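You operate a simulated robot arm through the tools that you are given. There is no shell and no other tool. Be economical: measure what you need, move in short steps, check, and stop when the job is done.

Carry out the task below with a simulated robot arm. There is one attempt and no reset: what you move stays moved.

TASK
Open both clamps, unlock the stop, slide it to 240 mm and hang the 12 mm spacer on its rack.

It is judged by the outcome, as a careful person would: the job done as asked, and still so three seconds after it is handed in. It fails if anything else is knocked over, pushed out of place, dropped, spilled or broken.

THE ROBOT
A 6-joint arm with a two-finger parallel gripper, fixed in place. Base frame: the origin is at the foot of the arm, x ahead of it, y to its left, z up; the work surface is at about z = 0.007. Lengths are in m, angles in rad, forces in N, time in s.
With the tool pointing down near the work surface it reaches from about 0.14 to 0.58 m from the base axis. Its first joint turns from -1.152 to 1.152 rad. Payload 2.1 kg.
Tool frame: the origin (TCP) lies between the finger pads and is the grasp point; the fingertips stand 0.03 m ahead of it; z points along the fingers, y is the line along which they close. The gripper opens to 0.094 m. The fingers are 0.028 m wide and 0.01 m thick; the gripper's body (0.05 by 0.096 m) begins 0.055 m behind the TCP.
Orientation is that of the tool frame in the base frame, as a unit quaternion [w, x, y, z]. With the fingers straight down and closing along the base's y, the tool's x points along the base's -x, its y along +y and its z along -z.

THE INTERFACE
- The arm moves only by the tool step_arm. Its argument "plan" is a list of rows, each an object (a shift or turn left out is 0, a gripper value left out holds the last) with "travel": the shift along the base's x, y, z in m, a list of three; "turn": the turn, a rotation vector about the base's x, y, z in degrees, a list of three; "claw": the gripper command, from -1 (fully open) to 1 (shut), values between in proportion. In form: [{"travel": [dx, dy, dz], "turn": [rx, ry, rz], "claw": claw}, ...]. A call has 1 to 12 rows; each row shifts and turns the commanded pose from where the row before left it. A row lasts 0.2 s, in which the tool goes at most 0.05 m and 0.15 rad; a call with a longer step from one row to the next is refused whole, and so is a gripper value outside its range. A pose out of reach is approached as far as the arm can. The call stops where the force on the tool passes 40 N (or 10 N more than at its start, if that is more) or the arm is blocked; 0.2 s more then pass. The fingers move at their own pace (about 0.072 m/s each) and stop on an object; they squeeze with about 26 N. The grip force told is the motor's: it shows also when the fingers shut on nothing. Time passes only in rows, and 0.2 s behind the last, so rows that do not move let the fingers close. It gives the time, the measured TCP pose, the force on the tool (base axes), the opening and the grip force at its end, in the units of the frame above (readings bear some noise).
- Cameras (640 x 400 px; columns grow to the right, rows downward): "scene" is fixed at [0.044, -0.3636, 0.4861]; the picture's right is [0.87, -0.50, 0.00], its down [-0.27, -0.47, -0.84] and it looks along [0.42, 0.73, -0.54] (base axes); focal length 280 px, centre (320, 200). "wrist" rides on the gripper at [-0.037, 0, -0.058] in the tool frame; the picture's right is [0.00, -1.00, 0.00], its down [0.97, 0.00, -0.24] and it looks along [0.24, 0.00, 0.97] (tool axes); focal length 218 px, centre (320, 200).
- snapshot(camera): a new picture of that camera. No time passes.
- measure_at(camera, pixels): for up to 12 pixels [column, row] of the newest picture of that camera ("zoom" is the newest enlarged one), the place [x, y, z] in the base frame of the surface seen there, good to about 0.002 m. No time passes.
- enlarge(camera, box): a new picture of the part [left, top, right, bottom] of that camera's present view, enlarged. No time passes.
- sign_off(): hands the job in; it is judged then, once.

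Work in short steps. Measure before you move; look again where a grasp or a placing could have gone wrong, and mend it. You have 80 turns and 34 pictures in all, the two below and enlarged ones among them. Open the gripper and draw the arm clear of the work before you hand the job in, unless the task says otherwise; then end with one line.

The tools are called after ">>>" as name(argument=value, ...) on one line, values as JSON. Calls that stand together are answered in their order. step_arm: Moves the arm, as the interface text tells. Its arguments: {"type":"object","properties":{"plan":{"type":"array"}},"required":["plan"]} The other tools are called the same way: snapshot (camera) takes a picture; measure_at (camera, pixels) gives the place of the surface under pixels of a picture; enlarge (camera, box) takes an enlarged picture of a part of a camera's view; sign_off () hands the job in.

At the start:

```text
time: 0.0
eef_pos: [0.2942, -0.1034, 0.3119]
ee_rot: [0.002, -0.001, 1.0, 0.0]
ft_force: [-0.1, 0.3, -0.3]
gripper_width: 0.0937
finger_force: 0.0
```

scene: 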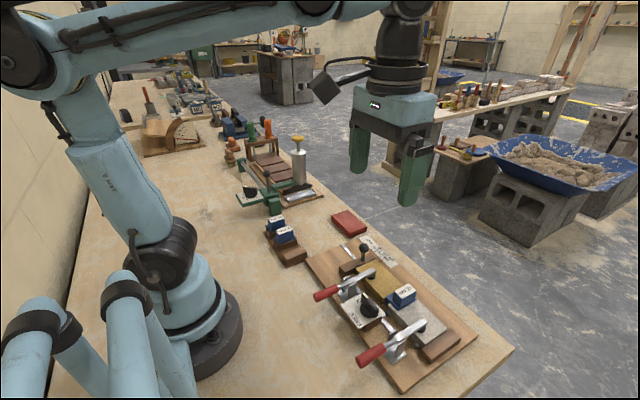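
wrist: 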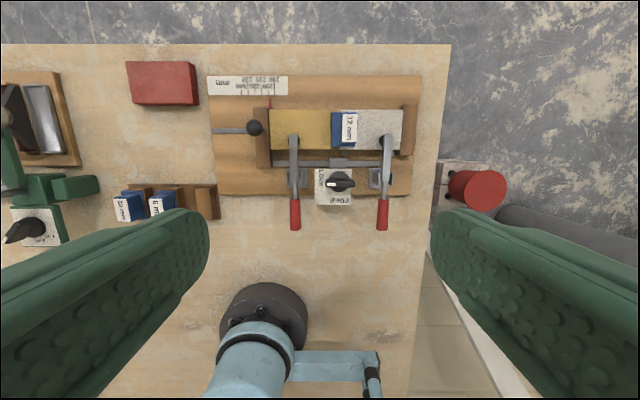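

The fixture is in view: two red-handled toggle clamps, a knob lever (lock), a stop with a ball handle, and a scale. I'll enlarge both views to read the details.

>>> enlarge(camera="wrist", box=[200, 60, 440, 240])

>>> enlarge(camera="scene", box=[255, 200, 495, 390])

>>> enlarge(camera="wrist", box=[100, 160, 240, 240])

```text
2.22 times, centred on (320, 150) of wrist
```

zoom: 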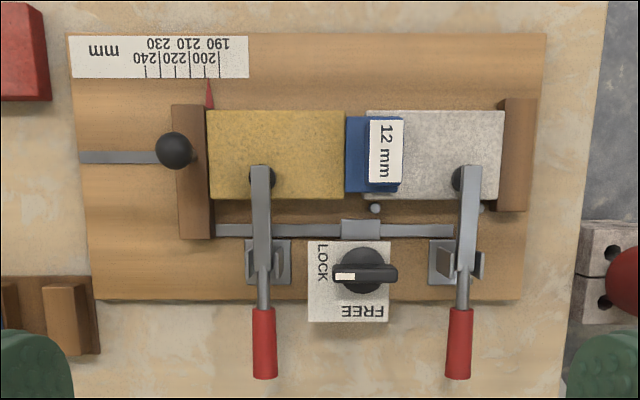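

```text
2.11 times, centred on (375, 295) of scene
```

zoom: 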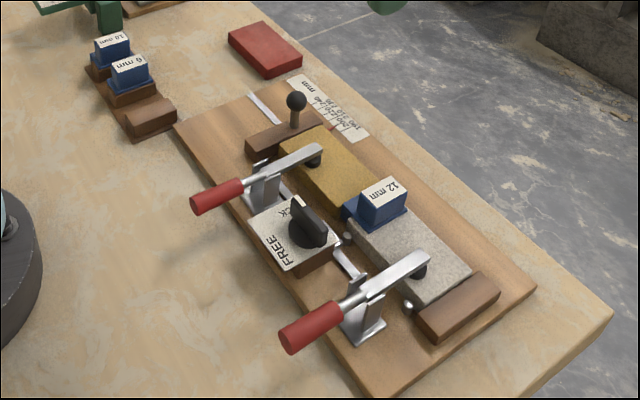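

```text
4.57 times, centred on (170, 200) of wrist
```

zoom: 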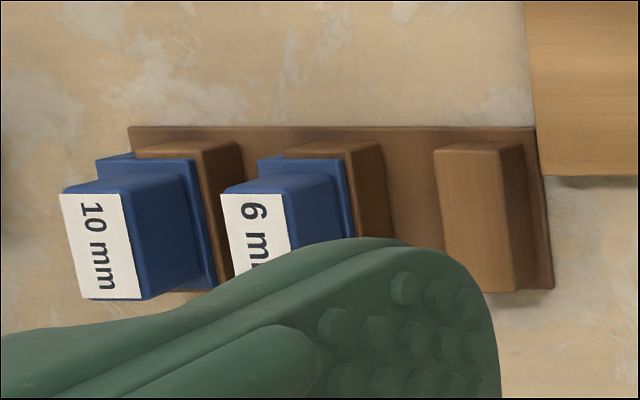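

I measure key points: first the rack in the zoom, then clamps, lock and stop in the wrist and scene pictures.

>>> measure_at(camera="zoom", pixels=[[480, 165], [475, 275], [440, 160], [518, 160], [410, 200], [545, 280], [390, 200], [300, 200], [270, 200], [352, 210], [170, 140], [330, 165]])

>>> measure_at(camera="wrist", pixels=[[295, 140], [295, 175], [295, 195], [295, 210], [295, 226], [386, 140], [385, 175], [382, 205], [382, 226], [340, 182], [328, 185], [349, 183]])

>>> measure_at(camera="wrist", pixels=[[254, 128], [264, 115], [264, 160], [278, 100], [254, 88], [282, 88], [310, 120], [350, 128], [335, 128], [365, 120], [230, 131], [334, 172]])

>>> measure_at(camera="scene", pixels=[[320, 295], [337, 289], [348, 282], [365, 273], [373, 275], [360, 357], [377, 350], [395, 338], [411, 327], [370, 303], [367, 310], [364, 248]])

```text
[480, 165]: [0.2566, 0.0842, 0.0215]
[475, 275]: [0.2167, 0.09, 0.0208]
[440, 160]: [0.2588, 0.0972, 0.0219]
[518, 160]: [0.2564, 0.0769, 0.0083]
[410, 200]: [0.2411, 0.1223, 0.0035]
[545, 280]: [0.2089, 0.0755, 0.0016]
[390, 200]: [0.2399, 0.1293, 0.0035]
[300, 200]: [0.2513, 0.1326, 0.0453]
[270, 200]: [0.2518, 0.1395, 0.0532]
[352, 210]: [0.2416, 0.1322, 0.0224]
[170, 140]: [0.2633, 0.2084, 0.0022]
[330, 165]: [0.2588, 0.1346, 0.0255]
```

```text
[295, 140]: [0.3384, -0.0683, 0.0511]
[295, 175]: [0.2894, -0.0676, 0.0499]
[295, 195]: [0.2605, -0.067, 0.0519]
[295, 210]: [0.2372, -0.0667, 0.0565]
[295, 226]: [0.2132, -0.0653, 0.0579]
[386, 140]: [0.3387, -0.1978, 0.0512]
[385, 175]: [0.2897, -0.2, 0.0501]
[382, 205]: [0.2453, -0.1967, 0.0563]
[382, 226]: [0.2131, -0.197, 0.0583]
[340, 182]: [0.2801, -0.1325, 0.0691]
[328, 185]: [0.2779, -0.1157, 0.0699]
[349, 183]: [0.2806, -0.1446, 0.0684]
```

```text
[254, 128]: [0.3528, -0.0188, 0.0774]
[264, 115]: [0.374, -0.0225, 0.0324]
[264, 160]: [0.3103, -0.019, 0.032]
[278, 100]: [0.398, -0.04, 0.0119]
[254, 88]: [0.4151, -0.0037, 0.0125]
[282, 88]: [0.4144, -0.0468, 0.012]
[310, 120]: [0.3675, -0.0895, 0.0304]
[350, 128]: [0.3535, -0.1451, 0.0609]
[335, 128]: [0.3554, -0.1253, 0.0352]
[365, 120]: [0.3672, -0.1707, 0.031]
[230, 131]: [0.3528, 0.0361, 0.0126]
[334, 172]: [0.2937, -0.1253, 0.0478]
```

```text
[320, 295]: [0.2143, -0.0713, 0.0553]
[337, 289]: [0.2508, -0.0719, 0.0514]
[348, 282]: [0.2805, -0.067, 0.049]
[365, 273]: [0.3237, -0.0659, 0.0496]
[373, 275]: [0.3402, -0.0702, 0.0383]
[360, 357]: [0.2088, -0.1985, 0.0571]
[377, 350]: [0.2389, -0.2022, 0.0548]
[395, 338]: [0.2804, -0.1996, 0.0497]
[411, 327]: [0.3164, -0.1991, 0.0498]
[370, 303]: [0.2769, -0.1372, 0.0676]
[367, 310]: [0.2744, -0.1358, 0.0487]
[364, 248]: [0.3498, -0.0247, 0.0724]
```

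Next I need the clamp mechanism and the lock knob up close to see which way they turn.

>>> enlarge(camera="scene", box=[350, 300, 450, 375])

>>> enlarge(camera="scene", box=[235, 150, 355, 270])

>>> enlarge(camera="scene", box=[310, 240, 410, 315])

```text
5.33 times, centred on (400, 338) of scene
```

zoom: 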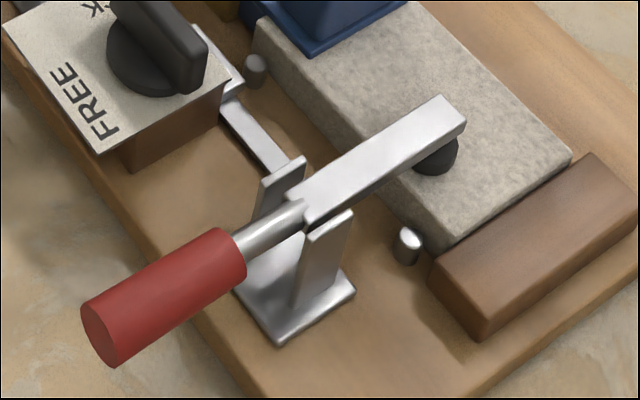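

```text
3.33 times, centred on (295, 210) of scene
```

zoom: 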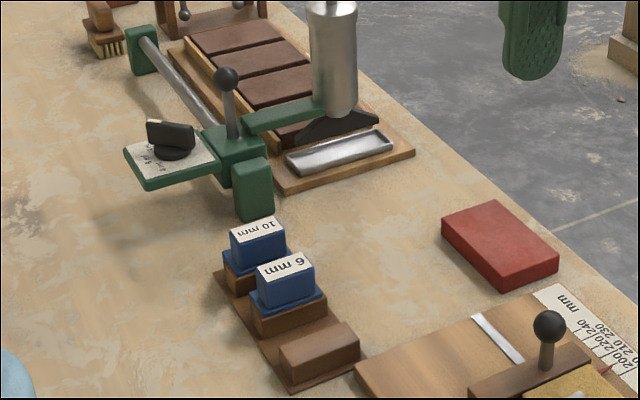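

```text
5.33 times, centred on (360, 278) of scene
```

zoom: 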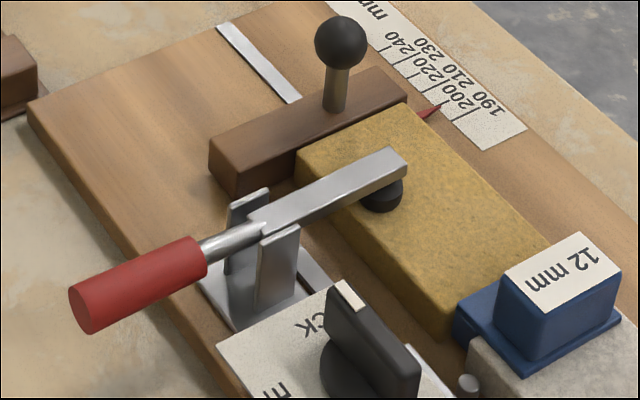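

The clamps are rigid levers (pivot about x 0.277), so the handle must go down to open them. The lock pointer points to LOCK (+y) and must turn +90° to FREE (-x). I first move to look at the rack from above.

>>> step_arm(plan=[{"travel": [-0.015, 0.04, -0.01]}, {"travel": [-0.015, 0.04, -0.01]}, {"travel": [-0.015, 0.04, -0.01]}, {"travel": [-0.015, 0.04, -0.01]}, {"travel": [-0.015, 0.04, -0.01]}, {"travel": [-0.015, 0.03, -0.01]}])

>>> snapshot(camera="wrist")

```text
time: 1.4
eef_pos: [0.2055, 0.1264, 0.2509]
ee_rot: [0.001, -0.001, 1.0, 0.001]
ft_force: [0.8, 0.1, -0.1]
gripper_width: 0.094
finger_force: 0.1
```

```text
25 pictures are left
```

wrist: 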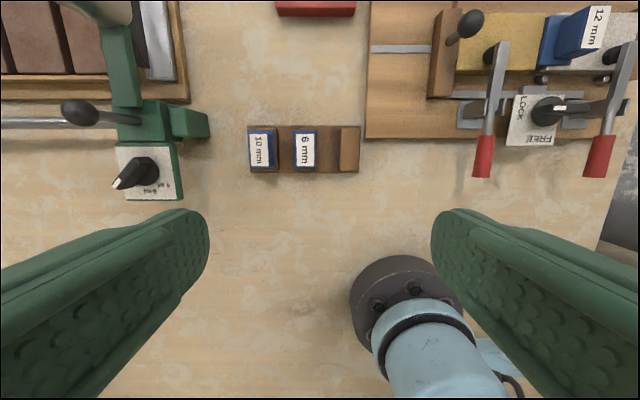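

>>> enlarge(camera="wrist", box=[240, 115, 368, 185])

>>> measure_at(camera="wrist", pixels=[[341, 150], [350, 150], [358, 150], [350, 129], [350, 168], [338, 150], [325, 150], [319, 150], [296, 150], [307, 150], [307, 133], [307, 168]])

```text
5.00 times, centred on (304, 150) of wrist
```

zoom: 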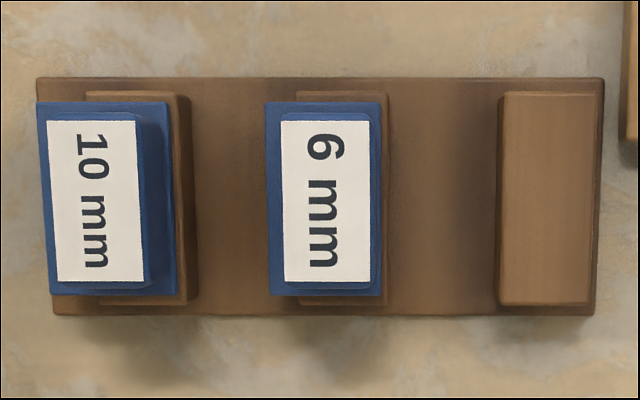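

```text
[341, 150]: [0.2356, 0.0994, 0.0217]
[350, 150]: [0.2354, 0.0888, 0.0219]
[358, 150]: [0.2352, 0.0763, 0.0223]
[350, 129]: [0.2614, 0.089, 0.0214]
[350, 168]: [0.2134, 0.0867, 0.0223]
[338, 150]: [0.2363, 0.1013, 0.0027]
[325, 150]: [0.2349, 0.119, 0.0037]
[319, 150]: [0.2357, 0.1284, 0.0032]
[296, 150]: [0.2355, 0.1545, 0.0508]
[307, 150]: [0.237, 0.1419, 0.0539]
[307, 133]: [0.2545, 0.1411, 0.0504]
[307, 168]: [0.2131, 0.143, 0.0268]
```

The rack reading is clear: each spacer rests with its flange on a post, the blade hanging on the +y side, and it sits the same way in the fixture. The free post is at y 0.076–0.100. Now I go above the first clamp handle (0.213, -0.066, 0.058) with fingers shut.

>>> step_arm(plan=[{"travel": [0.002, -0.04, -0.02], "claw": 1}, {"travel": [0.002, -0.04, -0.02]}, {"travel": [0.002, -0.04, -0.025]}, {"travel": [0.002, -0.04, -0.025]}, {"travel": [0.0, -0.034, -0.03]}, {"travel": [0, 0, -0.02]}, {}, {}])

```text
time: 3.2
eef_pos: [0.2105, -0.0663, 0.1124]
ee_rot: [0.002, -0.001, 1.0, 0.001]
ft_force: [-0.2, 0.4, -0.1]
gripper_width: 0.0
finger_force: 25.6
```

Fingertips are at z ≈ 0.082, straight above the handle. I press down gently.

>>> step_arm(plan=[{"travel": [0.003, 0, -0.01]}, {"travel": [0, 0, -0.01]}, {"travel": [0, 0, -0.006]}, {"travel": [0, 0, -0.006]}, {"travel": [0, 0, -0.006]}])

```text
time: 4.1
eef_pos: [0.2142, -0.0673, 0.0883]
ee_rot: [-0.001, -0.001, 1.0, 0.001]
ft_force: [-1.7, 0.5, 17.3]
gripper_width: 0.0
finger_force: 26.8
stopped in row 4: the force on the tool passed its limit (the readings are from after the stop); the commanded pose is now the measured one
```

Pressing down meets a hard stop at 17+ N with the handle still at 0.058, so this handle likely lifts instead. I take a closer look at the linkage before trying.

>>> step_arm(plan=[{"travel": [0, 0, 0.02]}, {"travel": [0, 0, 0.02], "claw": -0.2}, {}, {}])

>>> enlarge(camera="scene", box=[310, 250, 410, 325])

```text
time: 5.1
eef_pos: [0.215, -0.0671, 0.1268]
ee_rot: [-0.002, -0.001, 1.0, 0.002]
ft_force: [-0.3, 0.3, -0.1]
gripper_width: 0.0569
finger_force: 0.0
```

```text
5.33 times, centred on (360, 288) of scene
```

zoom: 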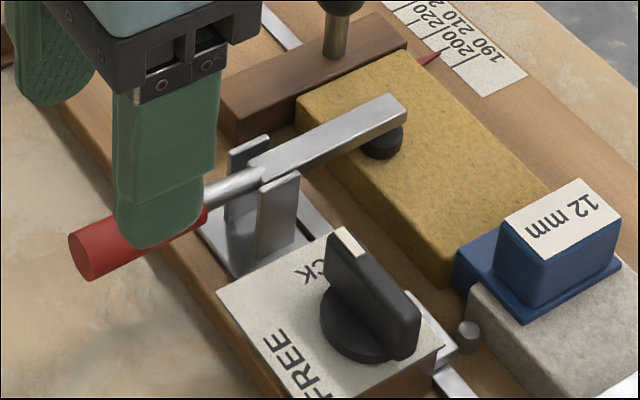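

The lever is unmoved. I descend around the handle with about 40 mm opening, grip it and try a small lift.

>>> step_arm(plan=[{"travel": [0.007, 0, -0.02], "claw": 0.15}, {"travel": [0, 0, -0.02]}, {"travel": [0, 0, -0.02]}, {"travel": [0, 0, -0.015]}, {"claw": 1}, {}, {}])

>>> step_arm(plan=[{"travel": [0, 0, 0.005]}, {"travel": [0, 0, 0.005]}, {"travel": [0.001, 0, 0.005]}, {"travel": [0.001, 0, 0.005]}])

```text
time: 6.7
eef_pos: [0.2206, -0.0655, 0.0514]
ee_rot: [0.0, -0.002, 1.0, 0.005]
ft_force: [7.4, 25.3, -17.3]
gripper_width: 0.0205
finger_force: 44.8
```

```text
time: 7.7
eef_pos: [0.2234, -0.0644, 0.072]
ee_rot: [-0.003, -0.001, 1.0, 0.004]
ft_force: [-9.3, 26.1, -19.4]
gripper_width: 0.0163
finger_force: 45.7
```

The gripper rose 20 mm with moderate force; there's a 26 N side load, so I'll check whether the handle came along.

>>> enlarge(camera="scene", box=[300, 220, 420, 310])

```text
4.44 times, centred on (360, 265) of scene
```

zoom: 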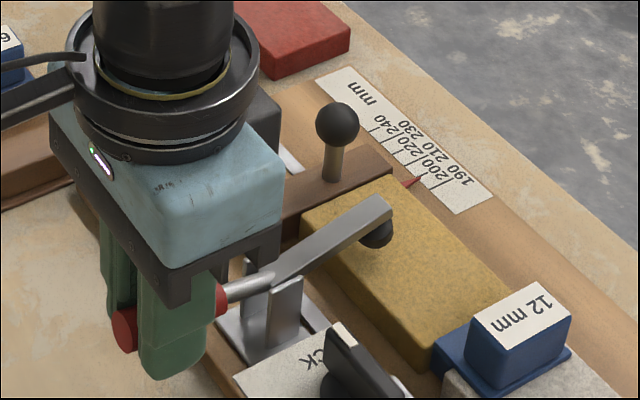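

Both handle and bar rose: it's a toggle, handle up opens it. I continue along an arc about the pivot, correcting the y offset by 3 mm.

>>> step_arm(plan=[{"travel": [0.001, 0.004, 0.004]}, {"travel": [0.002, 0, 0.005]}, {"travel": [0.003, 0, 0.005]}, {"travel": [0.004, 0, 0.005]}, {"travel": [0.004, 0, 0.005]}])

>>> enlarge(camera="scene", box=[300, 220, 420, 310])

```text
time: 8.9
eef_pos: [0.2372, -0.0645, 0.0958]
ee_rot: [-0.004, 0.001, 1.0, -0.004]
ft_force: [-17.9, -29.7, -10.1]
gripper_width: 0.0165
finger_force: 45.2
```

```text
4.44 times, centred on (360, 265) of scene
```

zoom: 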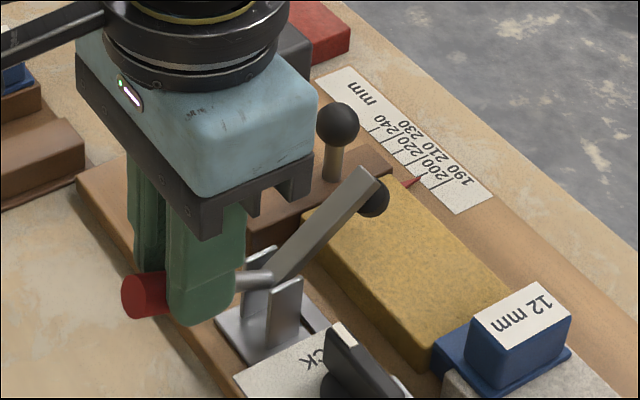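

It is opening (bar about 35° up), with the handle near the fingertips. I correct y by -2 mm and continue upward.

>>> step_arm(plan=[{"travel": [0.0, -0.002, 0.004]}, {"travel": [0.002, 0, 0.005]}, {"travel": [0.003, 0, 0.005]}, {"travel": [0.004, 0, 0.005]}, {"travel": [0.004, 0, 0.004]}, {"travel": [0.004, 0, 0.003]}])

>>> enlarge(camera="scene", box=[300, 220, 420, 310])

```text
time: 10.3
eef_pos: [0.2545, -0.0647, 0.1219]
ee_rot: [-0.002, -0.001, 1.0, 0.003]
ft_force: [0.4, -0.1, -0.3]
gripper_width: 0.0001
finger_force: 33.2
```

```text
4.44 times, centred on (360, 265) of scene
```

zoom: 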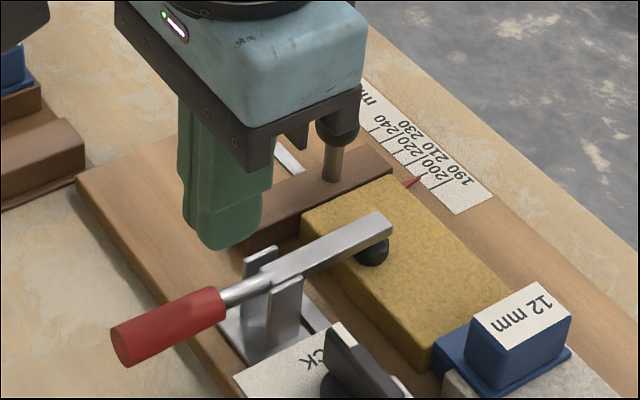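

The handle slipped and the lever fell closed: my path outran its arc (radius about 53 mm). I open, return around the handle lower down, regrip at y -0.065.

>>> step_arm(plan=[{"travel": [-0.02, 0, 0.01], "claw": 0.15}, {"travel": [-0.0125, 0, 0]}, {"travel": [0, 0, -0.03]}, {"travel": [0, 0, -0.03]}, {"travel": [0, 0, -0.024]}, {"claw": 1}, {}, {}])

>>> step_arm(plan=[{"travel": [0.0006, 0, 0.0055]}, {"travel": [0.0011, 0, 0.0054]}, {"travel": [0.0017, 0, 0.0053]}, {"travel": [0.0023, 0, 0.0051]}, {"travel": [0.0028, 0, 0.0048]}, {"travel": [0.0032, 0, 0.0045]}])

```text
time: 12.1
eef_pos: [0.2224, -0.0653, 0.0485]
ee_rot: [-0.001, -0.001, 1.0, 0.001]
ft_force: [6.1, -3.7, -18.9]
gripper_width: 0.0207
finger_force: 44.7
```

```text
time: 13.5
eef_pos: [0.2349, -0.0656, 0.0783]
ee_rot: [-0.005, -0.002, 1.0, 0.002]
ft_force: [-17.9, 1.7, -16.2]
gripper_width: 0.0164
finger_force: 45.2
```

Side load is gone and the force is tangential (≈24 N). I carry on along the arc.

>>> step_arm(plan=[{"travel": [0.0037, 0, 0.0041]}, {"travel": [0.0042, 0, 0.0037]}, {"travel": [0.0045, 0, 0.0033]}, {"travel": [0.0048, 0, 0.0028]}, {"travel": [0.005, 0, 0.0022]}])

>>> enlarge(camera="scene", box=[300, 220, 420, 310])

```text
time: 14.7
eef_pos: [0.2559, -0.0653, 0.0953]
ee_rot: [-0.006, 0.0, 1.0, 0.001]
ft_force: [-25.2, -2.4, -3.4]
gripper_width: 0.0163
finger_force: 44.5
```

```text
4.44 times, centred on (360, 265) of scene
```

zoom: 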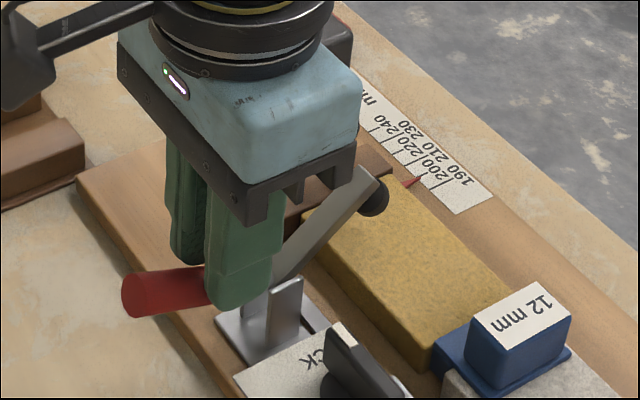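

The handle seems to have slid in the fingers; I measure its actual line and the bar's.

>>> measure_at(camera="zoom", pixels=[[135, 280], [165, 275], [195, 270], [130, 298], [262, 288], [300, 250], [330, 215], [360, 178], [374, 200], [280, 290]])

```text
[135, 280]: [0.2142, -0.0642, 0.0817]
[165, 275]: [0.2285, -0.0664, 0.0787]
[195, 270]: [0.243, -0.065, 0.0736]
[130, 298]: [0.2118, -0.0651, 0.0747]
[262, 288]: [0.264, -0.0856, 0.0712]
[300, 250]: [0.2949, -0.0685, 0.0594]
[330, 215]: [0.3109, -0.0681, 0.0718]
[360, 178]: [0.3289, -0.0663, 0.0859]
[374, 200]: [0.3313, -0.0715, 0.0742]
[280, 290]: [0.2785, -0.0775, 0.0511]
```

The lever works, but the handle's arc is wider than I assumed (16° so far) and it slides out of vertical fingers. I'll instead tilt the tool 45° and hook a finger under the handle from the +y side. First release and retreat, tilting.

>>> step_arm(plan=[{"claw": 0.1}, {"travel": [0, 0, 0.03]}, {"travel": [-0.01, 0.01, 0.03], "turn": [-7.5, 0, 0]}, {"travel": [-0.01, 0.01, 0], "turn": [-7.5, 0, 0]}, {"travel": [-0.01, 0.01, 0], "turn": [-7.5, 0, 0]}, {"travel": [-0.01, 0.01, 0], "turn": [-7.5, 0, 0], "claw": 0.25}, {"turn": [-7.5, 0, 0]}, {"turn": [-7.5, 0, 0]}, {}])

```text
time: 16.7
eef_pos: [0.2156, -0.0242, 0.1552]
ee_rot: [0.0, 0.0, 0.924, -0.382]
ft_force: [-0.1, 0.7, 0.0]
gripper_width: 0.0355
finger_force: 0.1
```

Tilt is right (pointing -y and down). I descend to the approach line and slide in so the fingers straddle the handle.

>>> step_arm(plan=[{"travel": [0, 0.001, -0.03]}, {"travel": [0, 0, -0.027]}, {"travel": [0, -0.0106, -0.0106]}, {"travel": [0, -0.0106, -0.0106]}, {"travel": [0, -0.0106, -0.0106]}, {"travel": [0, -0.0106, -0.0106]}])

>>> enlarge(camera="scene", box=[270, 230, 410, 335])

```text
time: 18.1
eef_pos: [0.2181, -0.0656, 0.066]
ee_rot: [-0.002, -0.001, 0.925, -0.38]
ft_force: [-0.1, 9.8, -4.9]
gripper_width: 0.0415
finger_force: 5.1
out of reach, approached as far as the arm can: row 6
```

```text
3.81 times, centred on (340, 282) of scene
```

zoom: 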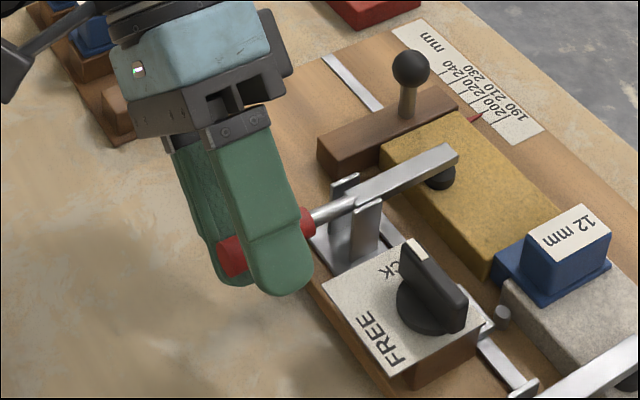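

The handle is between the tilted fingers (lower pad in contact, about 18 mm of finger beyond it). I pinch and lift along the wider arc, turning with the handle.

>>> step_arm(plan=[{"claw": 1}, {}, {"travel": [0.0005, 0, 0.0069], "turn": [0, 4, 0]}, {"travel": [0.001, 0, 0.0068], "turn": [0, 5, 0]}, {"travel": [0.002, 0, 0.0067], "turn": [0, 5, 0]}, {"travel": [0.0029, 0, 0.0064], "turn": [0, 5, 0]}, {"travel": [0.0035, 0, 0.006], "turn": [0, 5, 0]}])

>>> enlarge(camera="scene", box=[270, 230, 410, 335])

```text
time: 18.6
eef_pos: [0.2184, -0.0607, 0.0637]
ee_rot: [-0.004, -0.008, 0.93, -0.368]
ft_force: [-3.7, 27.9, -16.3]
gripper_width: 0.02
finger_force: 26.2
stopped in row 2: the force on the tool passed its limit (the readings are from after the stop); the commanded pose is now the measured one
```

```text
3.81 times, centred on (340, 282) of scene
```

zoom: 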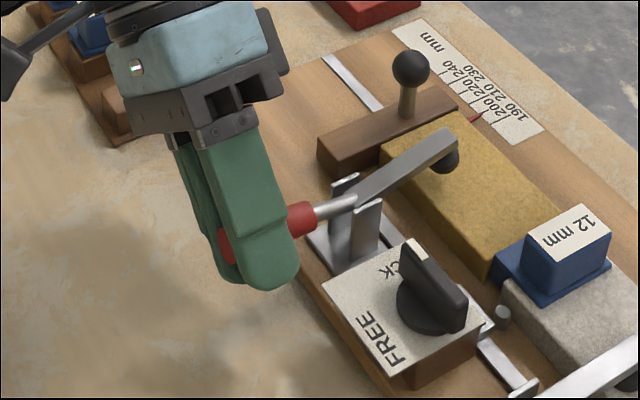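

Closing already raised the lever a little. I continue lifting along the arc with the turn.

>>> step_arm(plan=[{"travel": [0.0005, 0, 0.0069], "turn": [0, 3, 0]}, {"travel": [0.001, 0, 0.0068], "turn": [0, 4, 0]}, {"travel": [0.002, 0, 0.0067], "turn": [0, 4, 0]}, {"travel": [0.0029, 0, 0.0064], "turn": [0, 5, 0]}])

>>> enlarge(camera="scene", box=[270, 230, 410, 335])

```text
time: 19.0
eef_pos: [0.2198, -0.0576, 0.0653]
ee_rot: [-0.025, -0.019, 0.931, -0.363]
ft_force: [-4.8, 11.5, -17.9]
gripper_width: 0.0177
finger_force: 44.9
stopped in row 2: the force on the tool passed its limit (the readings are from after the stop); the commanded pose is now the measured one
```

```text
3.81 times, centred on (340, 282) of scene
```

zoom: 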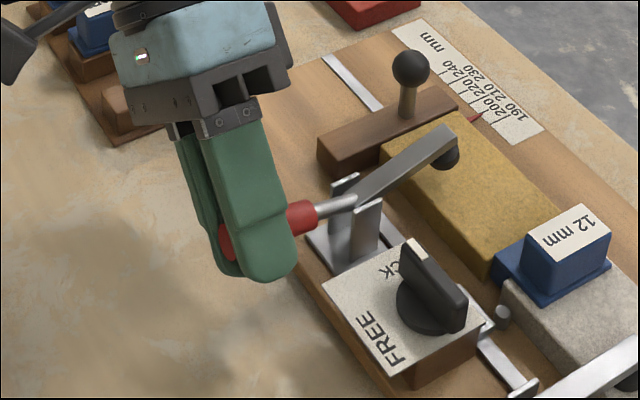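

Raised further but the force limit tripped; I go on in smaller, slower steps.

>>> step_arm(plan=[{"travel": [0, 0, 0.003]}, {"travel": [0.0003, 0, 0.004], "turn": [0, 2, 0]}, {"travel": [0.0005, 0, 0.004], "turn": [0, 3, 0]}, {"travel": [0.001, 0, 0.004], "turn": [0, 3, 0]}, {"travel": [0.001, 0, 0.004], "turn": [0, 3, 0]}, {"travel": [0.0015, 0, 0.004], "turn": [0, 3, 0]}])

```text
time: 19.6
eef_pos: [0.2214, -0.0576, 0.0725]
ee_rot: [-0.041, -0.027, 0.932, -0.359]
ft_force: [-0.5, -4.7, -8.8]
gripper_width: 0.0183
finger_force: 44.8
stopped in row 3: the force on the tool passed its limit (the readings are from after the stop); the commanded pose is now the measured one
```

Settled force is only about 9 N; I keep stepping.

>>> step_arm(plan=[{"travel": [0, 0, 0.002]}, {"travel": [0.0003, 0, 0.003]}, {"travel": [0.0005, 0, 0.003], "turn": [0, 1, 0]}, {"travel": [0.0007, 0, 0.003], "turn": [0, 2, 0]}, {"travel": [0.001, 0, 0.003], "turn": [0, 2, 0]}, {"travel": [0.001, 0, 0.003], "turn": [0, 2, 0]}, {"travel": [0.001, 0, 0.003], "turn": [0, 2, 0]}, {"travel": [0.001, 0, 0.003], "turn": [0, 2, 0]}])

```text
time: 21.4
eef_pos: [0.2264, -0.0566, 0.0934]
ee_rot: [-0.131, -0.062, 0.925, -0.351]
ft_force: [10.1, 26.7, -21.4]
gripper_width: 0.0195
finger_force: 45.0
```

>>> step_arm(plan=[{"travel": [0, 0.001, 0.002]}, {"travel": [0.0005, 0, 0.003], "turn": [0, 2, 0]}, {"travel": [0.0005, 0, 0.003], "turn": [0, 3, 0]}, {"travel": [0.001, 0, 0.003], "turn": [0, 3, 0]}, {"travel": [0.001, 0, 0.003], "turn": [0, 3, 0]}])

>>> enlarge(camera="scene", box=[270, 210, 410, 315])

```text
time: 22.4
eef_pos: [0.2274, -0.0606, 0.1054]
ee_rot: [-0.188, -0.085, 0.916, -0.344]
ft_force: [-1.3, 1.7, 2.7]
gripper_width: 0.0189
finger_force: 45.0
stopped in row 4: the force on the tool passed its limit (the readings are from after the stop); the commanded pose is now the measured one
out of reach, approached as far as the arm can: row 4
```

```text
3.81 times, centred on (340, 262) of scene
```

zoom: 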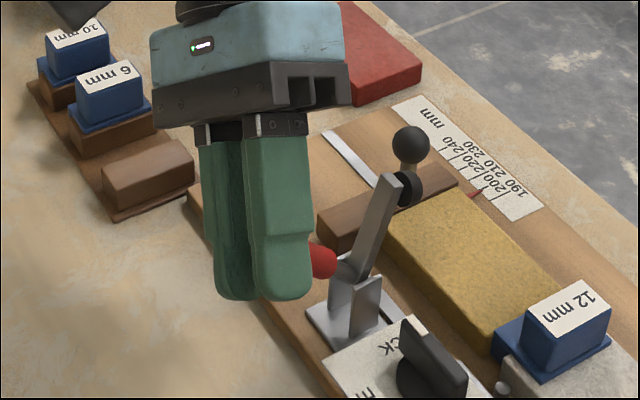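

The bar now stands at about 60° and the load has dropped, likely past centre. I lift a bit further without turning, then check the bar.

>>> step_arm(plan=[{"travel": [0.002, 0, 0.003]}, {"travel": [0.002, 0, 0.003]}, {"travel": [0.003, 0, 0.003]}, {"travel": [0.003, 0, 0.003]}])

>>> enlarge(camera="scene", box=[270, 210, 410, 315])

>>> measure_at(camera="zoom", pixels=[[358, 255], [370, 230], [380, 205], [388, 182], [408, 188], [322, 262], [345, 300]])

```text
time: 23.3
eef_pos: [0.2315, -0.0604, 0.112]
ee_rot: [-0.188, -0.086, 0.918, -0.338]
ft_force: [-6.0, -2.7, -5.6]
gripper_width: 0.0193
finger_force: 45.4
stopped in row 4: the force on the tool passed its limit (the readings are from after the stop); the commanded pose is now the measured one
```

```text
3.81 times, centred on (340, 262) of scene
```

zoom: 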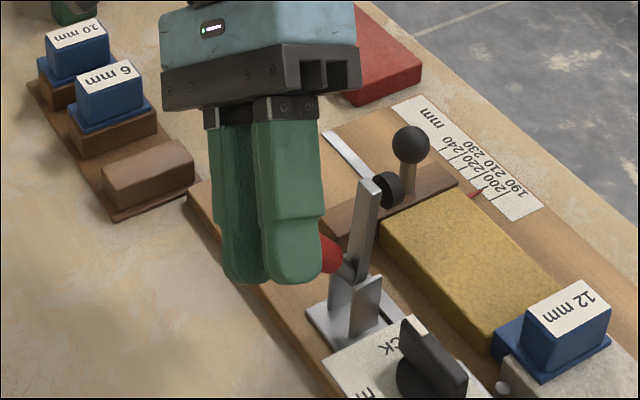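

```text
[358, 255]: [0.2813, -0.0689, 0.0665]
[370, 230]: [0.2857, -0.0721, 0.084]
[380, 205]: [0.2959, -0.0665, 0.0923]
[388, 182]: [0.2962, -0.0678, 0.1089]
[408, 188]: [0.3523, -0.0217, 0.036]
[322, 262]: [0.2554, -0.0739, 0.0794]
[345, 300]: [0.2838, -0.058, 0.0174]
```

Bar is near 78°. I push a bit more (+x, +z) to reach the end of travel.

>>> step_arm(plan=[{"travel": [0.002, 0, 0.001]}, {"travel": [0.003, 0, 0.002]}, {"travel": [0.003, 0, 0.002]}, {"travel": [0.003, 0, 0.002]}, {"travel": [0.003, 0, 0.002]}])

```text
time: 23.8
eef_pos: [0.2326, -0.0585, 0.114]
ee_rot: [-0.194, -0.087, 0.919, -0.333]
ft_force: [-8.1, -3.2, -7.9]
gripper_width: 0.0187
finger_force: 45.0
stopped in row 2: the force on the tool passed its limit (the readings are from after the stop); the commanded pose is now the measured one
```

It now stops at once, which suggests the end of travel. I open the fingers slightly and watch whether it holds.

>>> step_arm(plan=[{"claw": 0.35}, {}, {}])

>>> enlarge(camera="scene", box=[270, 210, 410, 315])

```text
time: 24.6
eef_pos: [0.235, -0.0601, 0.1133]
ee_rot: [-0.192, -0.086, 0.919, -0.335]
ft_force: [-0.6, 0.5, -0.3]
gripper_width: 0.0305
finger_force: 0.0
```

```text
3.81 times, centred on (340, 262) of scene
```

zoom: 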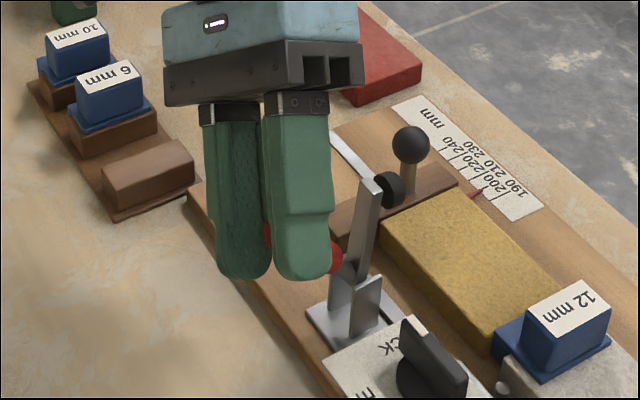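

The lever stays open by itself. I back out along the tool axis, then untwist and swing the tilt to +45° to take the second handle from its free -y side.

>>> step_arm(plan=[{"travel": [0.006, 0.013, 0.014]}, {"travel": [0.006, 0.013, 0.014]}, {"travel": [0.006, 0.013, 0.014]}, {"travel": [-0.01, 0, 0.03], "turn": [0, -8, 0]}, {"travel": [-0.01, -0.02, 0.03], "turn": [0, -8, 0]}, {"travel": [-0.01, -0.03, 0.01], "turn": [0, -8, 0]}, {"travel": [0, -0.03, 0], "turn": [8, 0, 0]}, {"travel": [0, -0.03, 0], "turn": [8, 0, 0]}, {"travel": [0, -0.03, 0], "turn": [8, 0, 0]}, {"travel": [0, -0.03, 0], "turn": [8, 0, 0]}, {"travel": [0, -0.03, 0], "turn": [8, 0, 0]}, {"turn": [8, 0, 0]}])

```text
time: 27.2
eef_pos: [0.2301, -0.2534, 0.2253]
ee_rot: [0.009, -0.012, 0.998, 0.068]
ft_force: [-0.6, -0.6, -0.3]
gripper_width: 0.0306
finger_force: 0.0
out of reach, approached as far as the arm can: row 1, 2, 3
```

>>> step_arm(plan=[{"travel": [-0.013, 0.016, 0], "turn": [7.5, 0, 0]}, {"turn": [7.5, 0, 0]}, {"turn": [7.5, 0, 0]}, {"turn": [7.5, 0, 0]}, {"turn": [7.5, 0, 0], "claw": 0.22}, {"travel": [0, 0, -0.04]}, {"travel": [0, 0, -0.04]}, {"travel": [0, 0, -0.041]}, {}])

>>> snapshot(camera="scene")

```text
time: 29.2
eef_pos: [0.2292, -0.2314, 0.1023]
ee_rot: [0.019, -0.007, 0.961, 0.277]
ft_force: [-1.1, -0.2, -0.4]
gripper_width: 0.0367
finger_force: 0.2
out of reach, approached as far as the arm can: row 4, 5
```

```text
12 pictures are left
```

scene: 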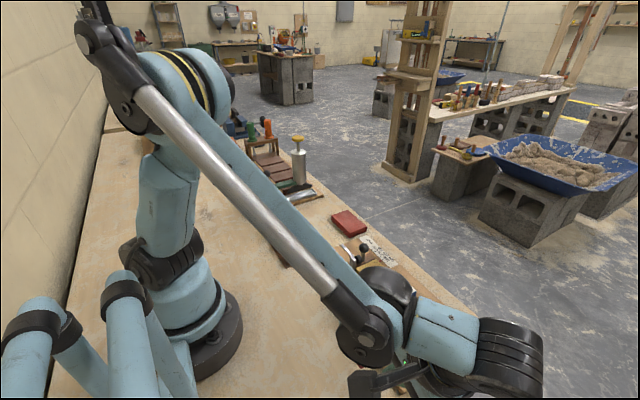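

The tilt from this side runs out of reach (only 32°), so I rise and swing back to the +y side, where it worked before, checking clearance to the raised first handle.

>>> step_arm(plan=[{"travel": [0, 0, 0.04], "turn": [-8, 0, 0]}, {"travel": [0, 0, 0.04], "turn": [-8, 0, 0]}, {"travel": [0, 0.02, 0.02], "turn": [-8, 0, 0]}, {"travel": [0, 0.02, 0], "turn": [-8, 0, 0]}, {"travel": [0, 0.02, 0], "turn": [-8, 0, 0]}, {"travel": [0, 0.02, 0], "turn": [-8, 0, 0]}, {"turn": [-8, 0, 0]}, {"turn": [-8, 0, 0]}, {"turn": [-8, 0, 0]}, {}])

```text
time: 31.4
eef_pos: [0.2311, -0.1502, 0.2047]
ee_rot: [0.012, -0.018, 0.94, -0.341]
ft_force: [-0.8, 0.3, -0.4]
gripper_width: 0.037
finger_force: 0.0
```

Tilt is -40°. I descend to the approach line and slide in around handle 2.

>>> step_arm(plan=[{"travel": [-0.015, -0.007, -0.04]}, {"travel": [0, 0, -0.04]}, {"travel": [0, 0, -0.023]}, {"travel": [0, -0.0077, -0.0092]}, {"travel": [0, -0.0077, -0.0092]}, {"travel": [0, -0.0077, -0.0092]}, {"travel": [0, -0.0077, -0.0092]}, {"travel": [0, -0.0077, -0.0092]}, {}])

>>> enlarge(camera="scene", box=[280, 240, 440, 390])

```text
time: 33.4
eef_pos: [0.2132, -0.1938, 0.0577]
ee_rot: [0.01, -0.016, 0.94, -0.339]
ft_force: [1.5, -0.1, 1.1]
gripper_width: 0.0369
finger_force: 0.2
```

```text
2.67 times, centred on (360, 315) of scene
```

zoom: 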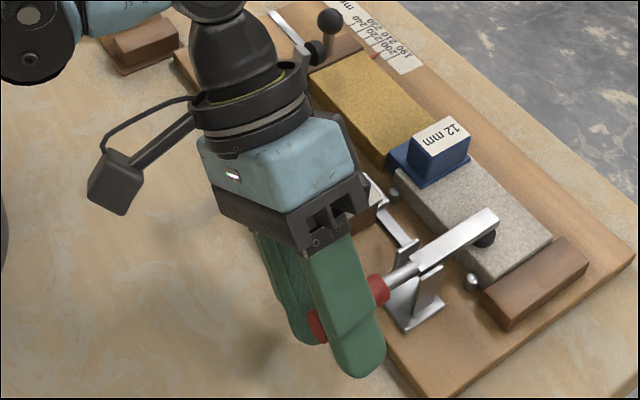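

Well placed around handle 2. I centre slightly, pinch and start lifting slowly.

>>> step_arm(plan=[{"travel": [0, 0.003, -0.002], "claw": 1}, {}, {"travel": [0, 0, 0.002]}, {"travel": [0.0002, 0, 0.003]}, {"travel": [0.0003, 0, 0.003], "turn": [0, 1, 0]}, {"travel": [0.0005, 0, 0.003], "turn": [0, 1.5, 0]}, {"travel": [0.0007, 0, 0.003], "turn": [0, 2, 0]}, {"travel": [0.001, 0, 0.003], "turn": [0, 2, 0]}, {"travel": [0.001, 0, 0.003], "turn": [0, 2, 0]}, {"travel": [0.001, 0, 0.003], "turn": [0, 2, 0]}, {"travel": [0.001, 0, 0.003], "turn": [0, 2, 0]}])

```text
time: 35.9
eef_pos: [0.2221, -0.1907, 0.0821]
ee_rot: [-0.088, -0.055, 0.939, -0.329]
ft_force: [-3.0, -3.6, -9.1]
gripper_width: 0.0168
finger_force: 44.9
stopped in row 11: the force on the tool passed its limit (the readings are from after the stop); the commanded pose is now the measured one
out of reach, approached as far as the arm can: row 1
```

>>> step_arm(plan=[{"travel": [0, 0, 0.002]}, {"travel": [0.0005, 0, 0.003], "turn": [0, 1, 0]}, {"travel": [0.001, 0, 0.003], "turn": [0, 2, 0]}, {"travel": [0.001, 0, 0.003], "turn": [0, 2, 0]}, {"travel": [0.001, 0, 0.003], "turn": [0, 2, 0]}, {"travel": [0.0015, 0, 0.003], "turn": [0, 2, 0]}, {"travel": [0.0015, 0, 0.003], "turn": [0, 2, 0]}, {"travel": [0.002, 0, 0.003], "turn": [0, 2, 0]}, {"travel": [0.002, 0, 0.003], "turn": [0, 2, 0]}])

>>> enlarge(camera="scene", box=[280, 240, 440, 390])

```text
time: 37.9
eef_pos: [0.2325, -0.1898, 0.1072]
ee_rot: [-0.209, -0.097, 0.921, -0.315]
ft_force: [6.9, 21.9, -23.4]
gripper_width: 0.0173
finger_force: 45.2
```

```text
2.67 times, centred on (360, 315) of scene
```

zoom: 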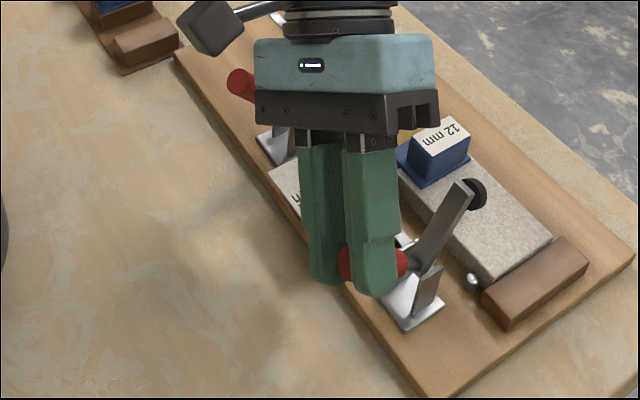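

Bar 2 is around 50°. I continue to the end stop.

>>> step_arm(plan=[{"travel": [0.001, 0.001, 0.002]}, {"travel": [0.0015, 0, 0.003], "turn": [0, 1, 0]}, {"travel": [0.002, 0, 0.003], "turn": [0, 1, 0]}, {"travel": [0.002, 0, 0.003]}, {"travel": [0.002, 0, 0.003]}, {"travel": [0.0025, 0, 0.003]}, {"travel": [0.003, 0, 0.003]}])

>>> enlarge(camera="scene", box=[280, 240, 440, 390])

```text
time: 39.2
eef_pos: [0.2392, -0.1872, 0.1221]
ee_rot: [-0.228, -0.101, 0.917, -0.312]
ft_force: [-7.5, -3.6, -7.1]
gripper_width: 0.018
finger_force: 45.1
stopped in row 6: the force on the tool passed its limit (the readings are from after the stop); the commanded pose is now the measured one
```

```text
2.67 times, centred on (360, 315) of scene
```

zoom: 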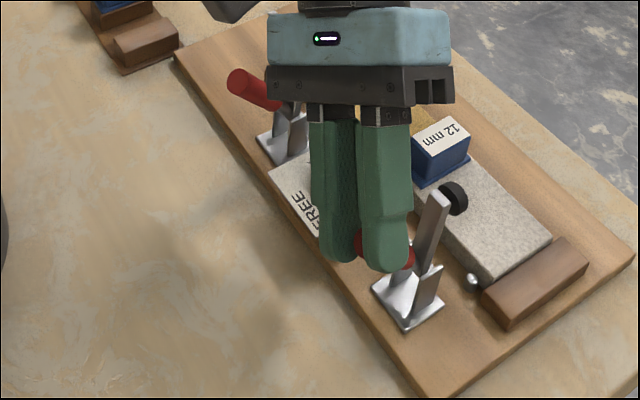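

Nearly at the stop; one more small push, then release in place.

>>> step_arm(plan=[{"travel": [0.002, 0, 0.001]}, {"travel": [0.003, 0, 0.002]}, {"travel": [0.003, 0, 0.002]}, {"travel": [0.003, 0, 0.002]}])

>>> step_arm(plan=[{"claw": 0.3}, {}, {}])

>>> enlarge(camera="scene", box=[280, 240, 440, 390])

```text
time: 39.8
eef_pos: [0.2401, -0.1868, 0.1239]
ee_rot: [-0.232, -0.098, 0.917, -0.308]
ft_force: [-7.7, -4.8, -7.6]
gripper_width: 0.0179
finger_force: 44.8
stopped in row 3: the force on the tool passed its limit (the readings are from after the stop); the commanded pose is now the measured one
```

```text
time: 40.6
eef_pos: [0.2418, -0.1866, 0.1238]
ee_rot: [-0.231, -0.099, 0.917, -0.31]
ft_force: [0.8, 0.6, 0.6]
gripper_width: 0.0331
finger_force: 0.0
```

```text
2.67 times, centred on (360, 315) of scene
```

zoom: 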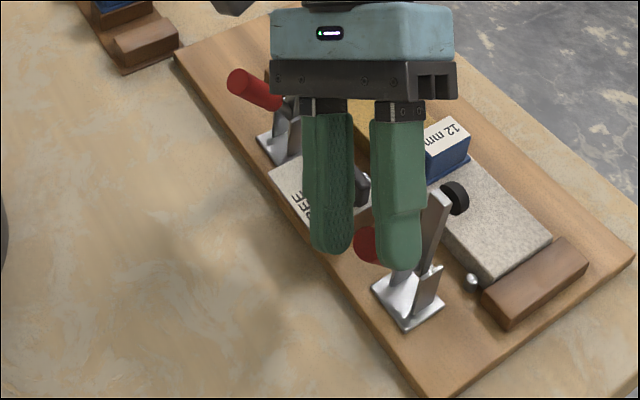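

Both clamps stay open. I back out, square the tool up, yaw -90° so the fingers close along x, and go above the lock knob (0.280, -0.131).

>>> step_arm(plan=[{"travel": [0.009, 0.015, 0.017]}, {"travel": [0.009, 0.015, 0.017]}, {"travel": [0.007, 0.013, 0.025]}, {"travel": [0, 0, 0.02], "turn": [0, -7, 0]}, {"turn": [0, -7, 0]}, {"turn": [0, -7, 0]}, {"turn": [0, -7, 0]}, {"turn": [7.5, 0, 0]}, {"turn": [7.5, 0, 0]}, {"turn": [7.5, 0, 0]}, {"turn": [7.5, 0, 0]}, {"turn": [7.5, 0, 0]}])

>>> step_arm(plan=[{"turn": [0, 0, -8.2]}, {"turn": [0, 0, -8.2]}, {"turn": [0, 0, -8.2]}, {"turn": [0, 0, -8.2]}, {"turn": [0, 0, -8.2]}, {"turn": [0, 0, -8.2]}, {"turn": [0, 0, -8.2]}, {"turn": [0, 0, -8.2]}, {"turn": [0, 0, -8.2]}, {"turn": [0, 0, -8.2]}, {"turn": [0, 0, -8]}, {}])

```text
time: 43.2
eef_pos: [0.2654, -0.143, 0.2041]
ee_rot: [0.003, -0.022, 1.0, -0.002]
ft_force: [0.6, 0.5, 0.2]
gripper_width: 0.0329
finger_force: 0.1
```

```text
time: 45.8
eef_pos: [0.2669, -0.1432, 0.2036]
ee_rot: [0.0, 0.693, 0.721, -0.005]
ft_force: [0.5, 0.6, -0.3]
gripper_width: 0.033
finger_force: 0.0
```

Tool is squared with a 2.3° yaw error to trim. A wrist picture gives the knob's exact place.

>>> snapshot(camera="wrist")

```text
7 pictures are left
```

wrist: 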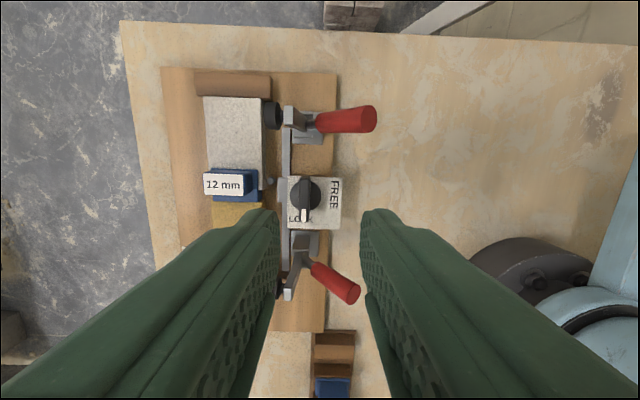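

>>> measure_at(camera="wrist", pixels=[[304, 215], [304, 200], [304, 182], [300, 200], [308, 200], [293, 195], [318, 195], [335, 210], [290, 85], [325, 118], [287, 113], [370, 118]])

>>> measure_at(camera="wrist", pixels=[[230, 170], [230, 196], [208, 183], [243, 183], [230, 184], [254, 190], [208, 172], [250, 175], [230, 208], [230, 140]])

```text
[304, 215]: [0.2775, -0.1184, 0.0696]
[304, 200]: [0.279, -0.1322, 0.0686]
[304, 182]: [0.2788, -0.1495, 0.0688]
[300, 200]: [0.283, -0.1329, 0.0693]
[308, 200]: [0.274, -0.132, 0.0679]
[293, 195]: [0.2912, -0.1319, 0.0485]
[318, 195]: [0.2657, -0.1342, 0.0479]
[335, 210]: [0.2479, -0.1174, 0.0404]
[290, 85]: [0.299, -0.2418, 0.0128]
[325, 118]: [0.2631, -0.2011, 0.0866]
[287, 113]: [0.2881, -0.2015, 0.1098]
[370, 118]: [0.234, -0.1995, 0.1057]
```

```text
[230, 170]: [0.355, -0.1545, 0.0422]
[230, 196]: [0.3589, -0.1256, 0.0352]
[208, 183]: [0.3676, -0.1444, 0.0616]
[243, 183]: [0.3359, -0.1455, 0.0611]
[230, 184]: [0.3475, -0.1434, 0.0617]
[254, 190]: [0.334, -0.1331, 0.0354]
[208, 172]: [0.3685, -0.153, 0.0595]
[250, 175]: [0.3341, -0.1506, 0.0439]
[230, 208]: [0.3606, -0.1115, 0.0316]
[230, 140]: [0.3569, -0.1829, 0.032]
```

Knob bar: centre (0.279, -0.132), top 0.069, disc top 0.048. I descend so tips are at 0.052 and grip.

>>> step_arm(plan=[{"travel": [0.012, 0.011, -0.04], "turn": [0, 0, -2.3]}, {"travel": [0, 0, -0.04]}, {"travel": [0, 0, -0.025]}, {"travel": [0, 0, -0.0165]}, {}, {"claw": 1}, {}, {}])

```text
time: 47.5
eef_pos: [0.2788, -0.1332, 0.0813]
ee_rot: [0.006, 0.706, 0.708, 0.001]
ft_force: [3.7, 0.1, -2.4]
gripper_width: 0.0099
finger_force: 43.9
stopped in row 8: the force on the tool passed its limit (the readings are from after the stop); the commanded pose is now the measured one
```

The bar is gripped (9.9 mm). I turn +90° toward FREE.

>>> step_arm(plan=[{"turn": [0, 0, 4]}, {"turn": [0, 0, 8]}, {"turn": [0, 0, 8]}, {"turn": [0, 0, 8]}, {"turn": [0, 0, 8]}, {"turn": [0, 0, 8]}, {"turn": [0, 0, 8]}, {"turn": [0, 0, 8]}, {"turn": [0, 0, 8]}, {"turn": [0, 0, 8]}, {"turn": [0, 0, 8]}, {"turn": [0, 0, 6]}])

```text
time: 50.1
eef_pos: [0.281, -0.1336, 0.0818]
ee_rot: [0.006, -0.002, 1.0, 0.005]
ft_force: [17.9, 18.2, -8.0]
gripper_width: 0.0099
finger_force: 43.7
```

Turned a full 90°. I release, rise, and look at the pointer, the stop and the scale in one wrist picture.

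>>> step_arm(plan=[{"claw": 0.4}, {}, {"travel": [0, 0, 0.03]}, {"travel": [0, 0.01, 0.03]}, {"travel": [0.0, 0.03, 0.03]}, {"travel": [0.0, 0.03, 0.03]}, {}])

>>> snapshot(camera="wrist")

```text
time: 51.7
eef_pos: [0.2804, -0.061, 0.2025]
ee_rot: [0.003, -0.001, 1.0, 0.003]
ft_force: [-0.2, -0.4, -0.1]
gripper_width: 0.0284
finger_force: 0.0
```

```text
6 pictures are left
```

wrist: 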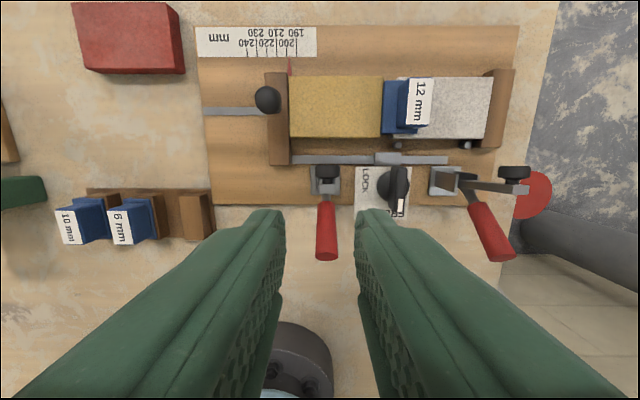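

Pointer now points to FREE (400, 205). I enlarge the scale to measure the ticks and the pointer.

>>> enlarge(camera="wrist", box=[210, 20, 330, 95])

```text
5.33 times, centred on (270, 58) of wrist
```

zoom: 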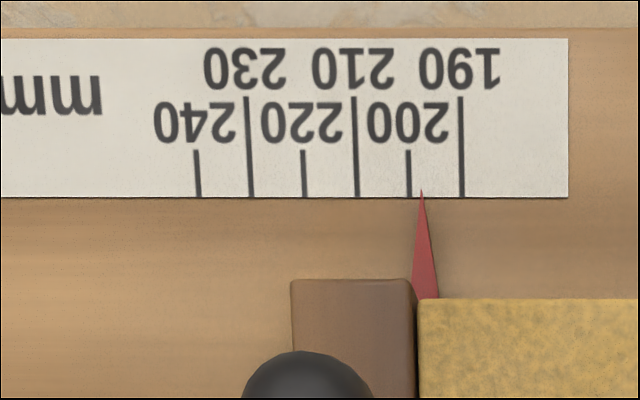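

>>> measure_at(camera="zoom", pixels=[[199, 185], [462, 185], [421, 200], [300, 375], [305, 390], [340, 330], [420, 240]])

>>> measure_at(camera="wrist", pixels=[[267, 99], [258, 99], [276, 99], [267, 110], [277, 130], [270, 140], [284, 140], [277, 158]])

```text
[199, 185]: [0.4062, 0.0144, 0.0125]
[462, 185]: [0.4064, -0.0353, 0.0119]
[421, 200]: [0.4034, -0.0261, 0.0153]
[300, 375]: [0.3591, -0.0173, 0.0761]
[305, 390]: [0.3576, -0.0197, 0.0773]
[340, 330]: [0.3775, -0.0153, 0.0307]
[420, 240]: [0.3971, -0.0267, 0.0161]
```

```text
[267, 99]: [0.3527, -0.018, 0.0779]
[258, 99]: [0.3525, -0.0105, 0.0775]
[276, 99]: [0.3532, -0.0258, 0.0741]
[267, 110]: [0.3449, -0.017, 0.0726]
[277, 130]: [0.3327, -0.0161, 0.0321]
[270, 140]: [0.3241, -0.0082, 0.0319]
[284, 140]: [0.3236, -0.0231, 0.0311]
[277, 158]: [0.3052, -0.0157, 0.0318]
```

Pointer reads ≈197.5, so the stop must go +y by about 42 mm. I descend on the ball handle (0.352, -0.018, top 0.078) and grip it.

>>> step_arm(plan=[{"travel": [0.036, 0.022, 0], "claw": 0.15}, {"travel": [0.036, 0.021, -0.02]}, {"travel": [0, 0, -0.04]}, {"travel": [0, 0, -0.04]}, {"travel": [0, 0, -0.031]}, {}, {"claw": 1}, {}, {}])

```text
time: 53.7
eef_pos: [0.3511, -0.0179, 0.0703]
ee_rot: [0.004, -0.002, 1.0, 0.004]
ft_force: [11.4, 5.8, -17.2]
gripper_width: 0.0211
finger_force: 44.6
```

Ball gripped. I slide 42 mm in +y.

>>> step_arm(plan=[{"travel": [0, 0.004, 0]}, {"travel": [0, 0.006, 0]}, {"travel": [0, 0.006, 0]}, {"travel": [0, 0.006, 0]}, {"travel": [0, 0.006, 0]}, {"travel": [0, 0.006, 0]}, {"travel": [0, 0.005, 0]}, {"travel": [0, 0.003, 0]}, {}, {}])

>>> enlarge(camera="scene", box=[330, 210, 410, 260])

```text
time: 55.9
eef_pos: [0.3524, 0.0226, 0.0707]
ee_rot: [0.003, -0.001, 1.0, 0.004]
ft_force: [0.0, 0.2, 18.8]
gripper_width: 0.0211
finger_force: 45.4
```

```text
8.00 times, centred on (370, 235) of scene
```

zoom: 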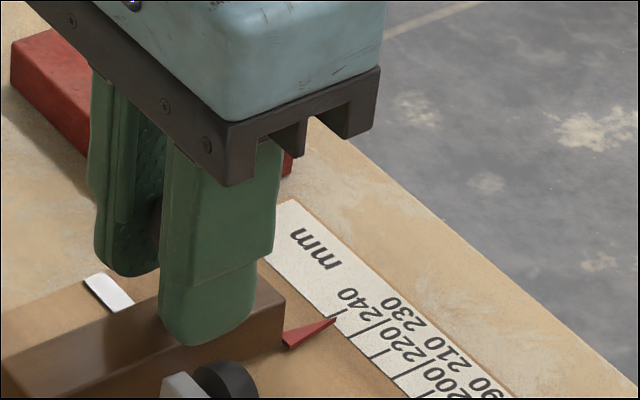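

>>> measure_at(camera="zoom", pixels=[[334, 319], [325, 324], [340, 326], [380, 352], [300, 340]])

>>> snapshot(camera="wrist")

```text
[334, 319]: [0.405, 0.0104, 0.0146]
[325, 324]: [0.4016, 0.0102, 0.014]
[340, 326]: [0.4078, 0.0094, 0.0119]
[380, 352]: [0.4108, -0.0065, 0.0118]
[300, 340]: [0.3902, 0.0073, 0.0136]
```

```text
3 pictures are left
```

wrist: 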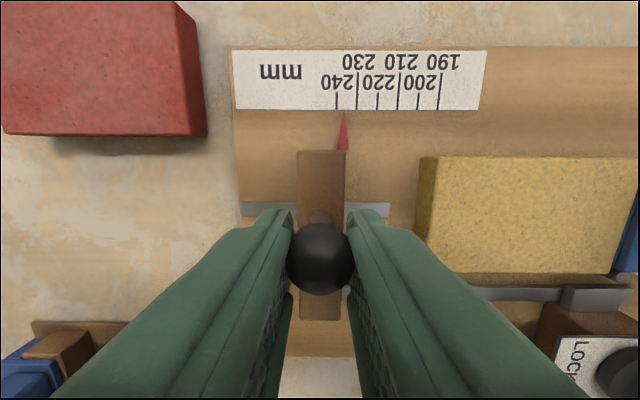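

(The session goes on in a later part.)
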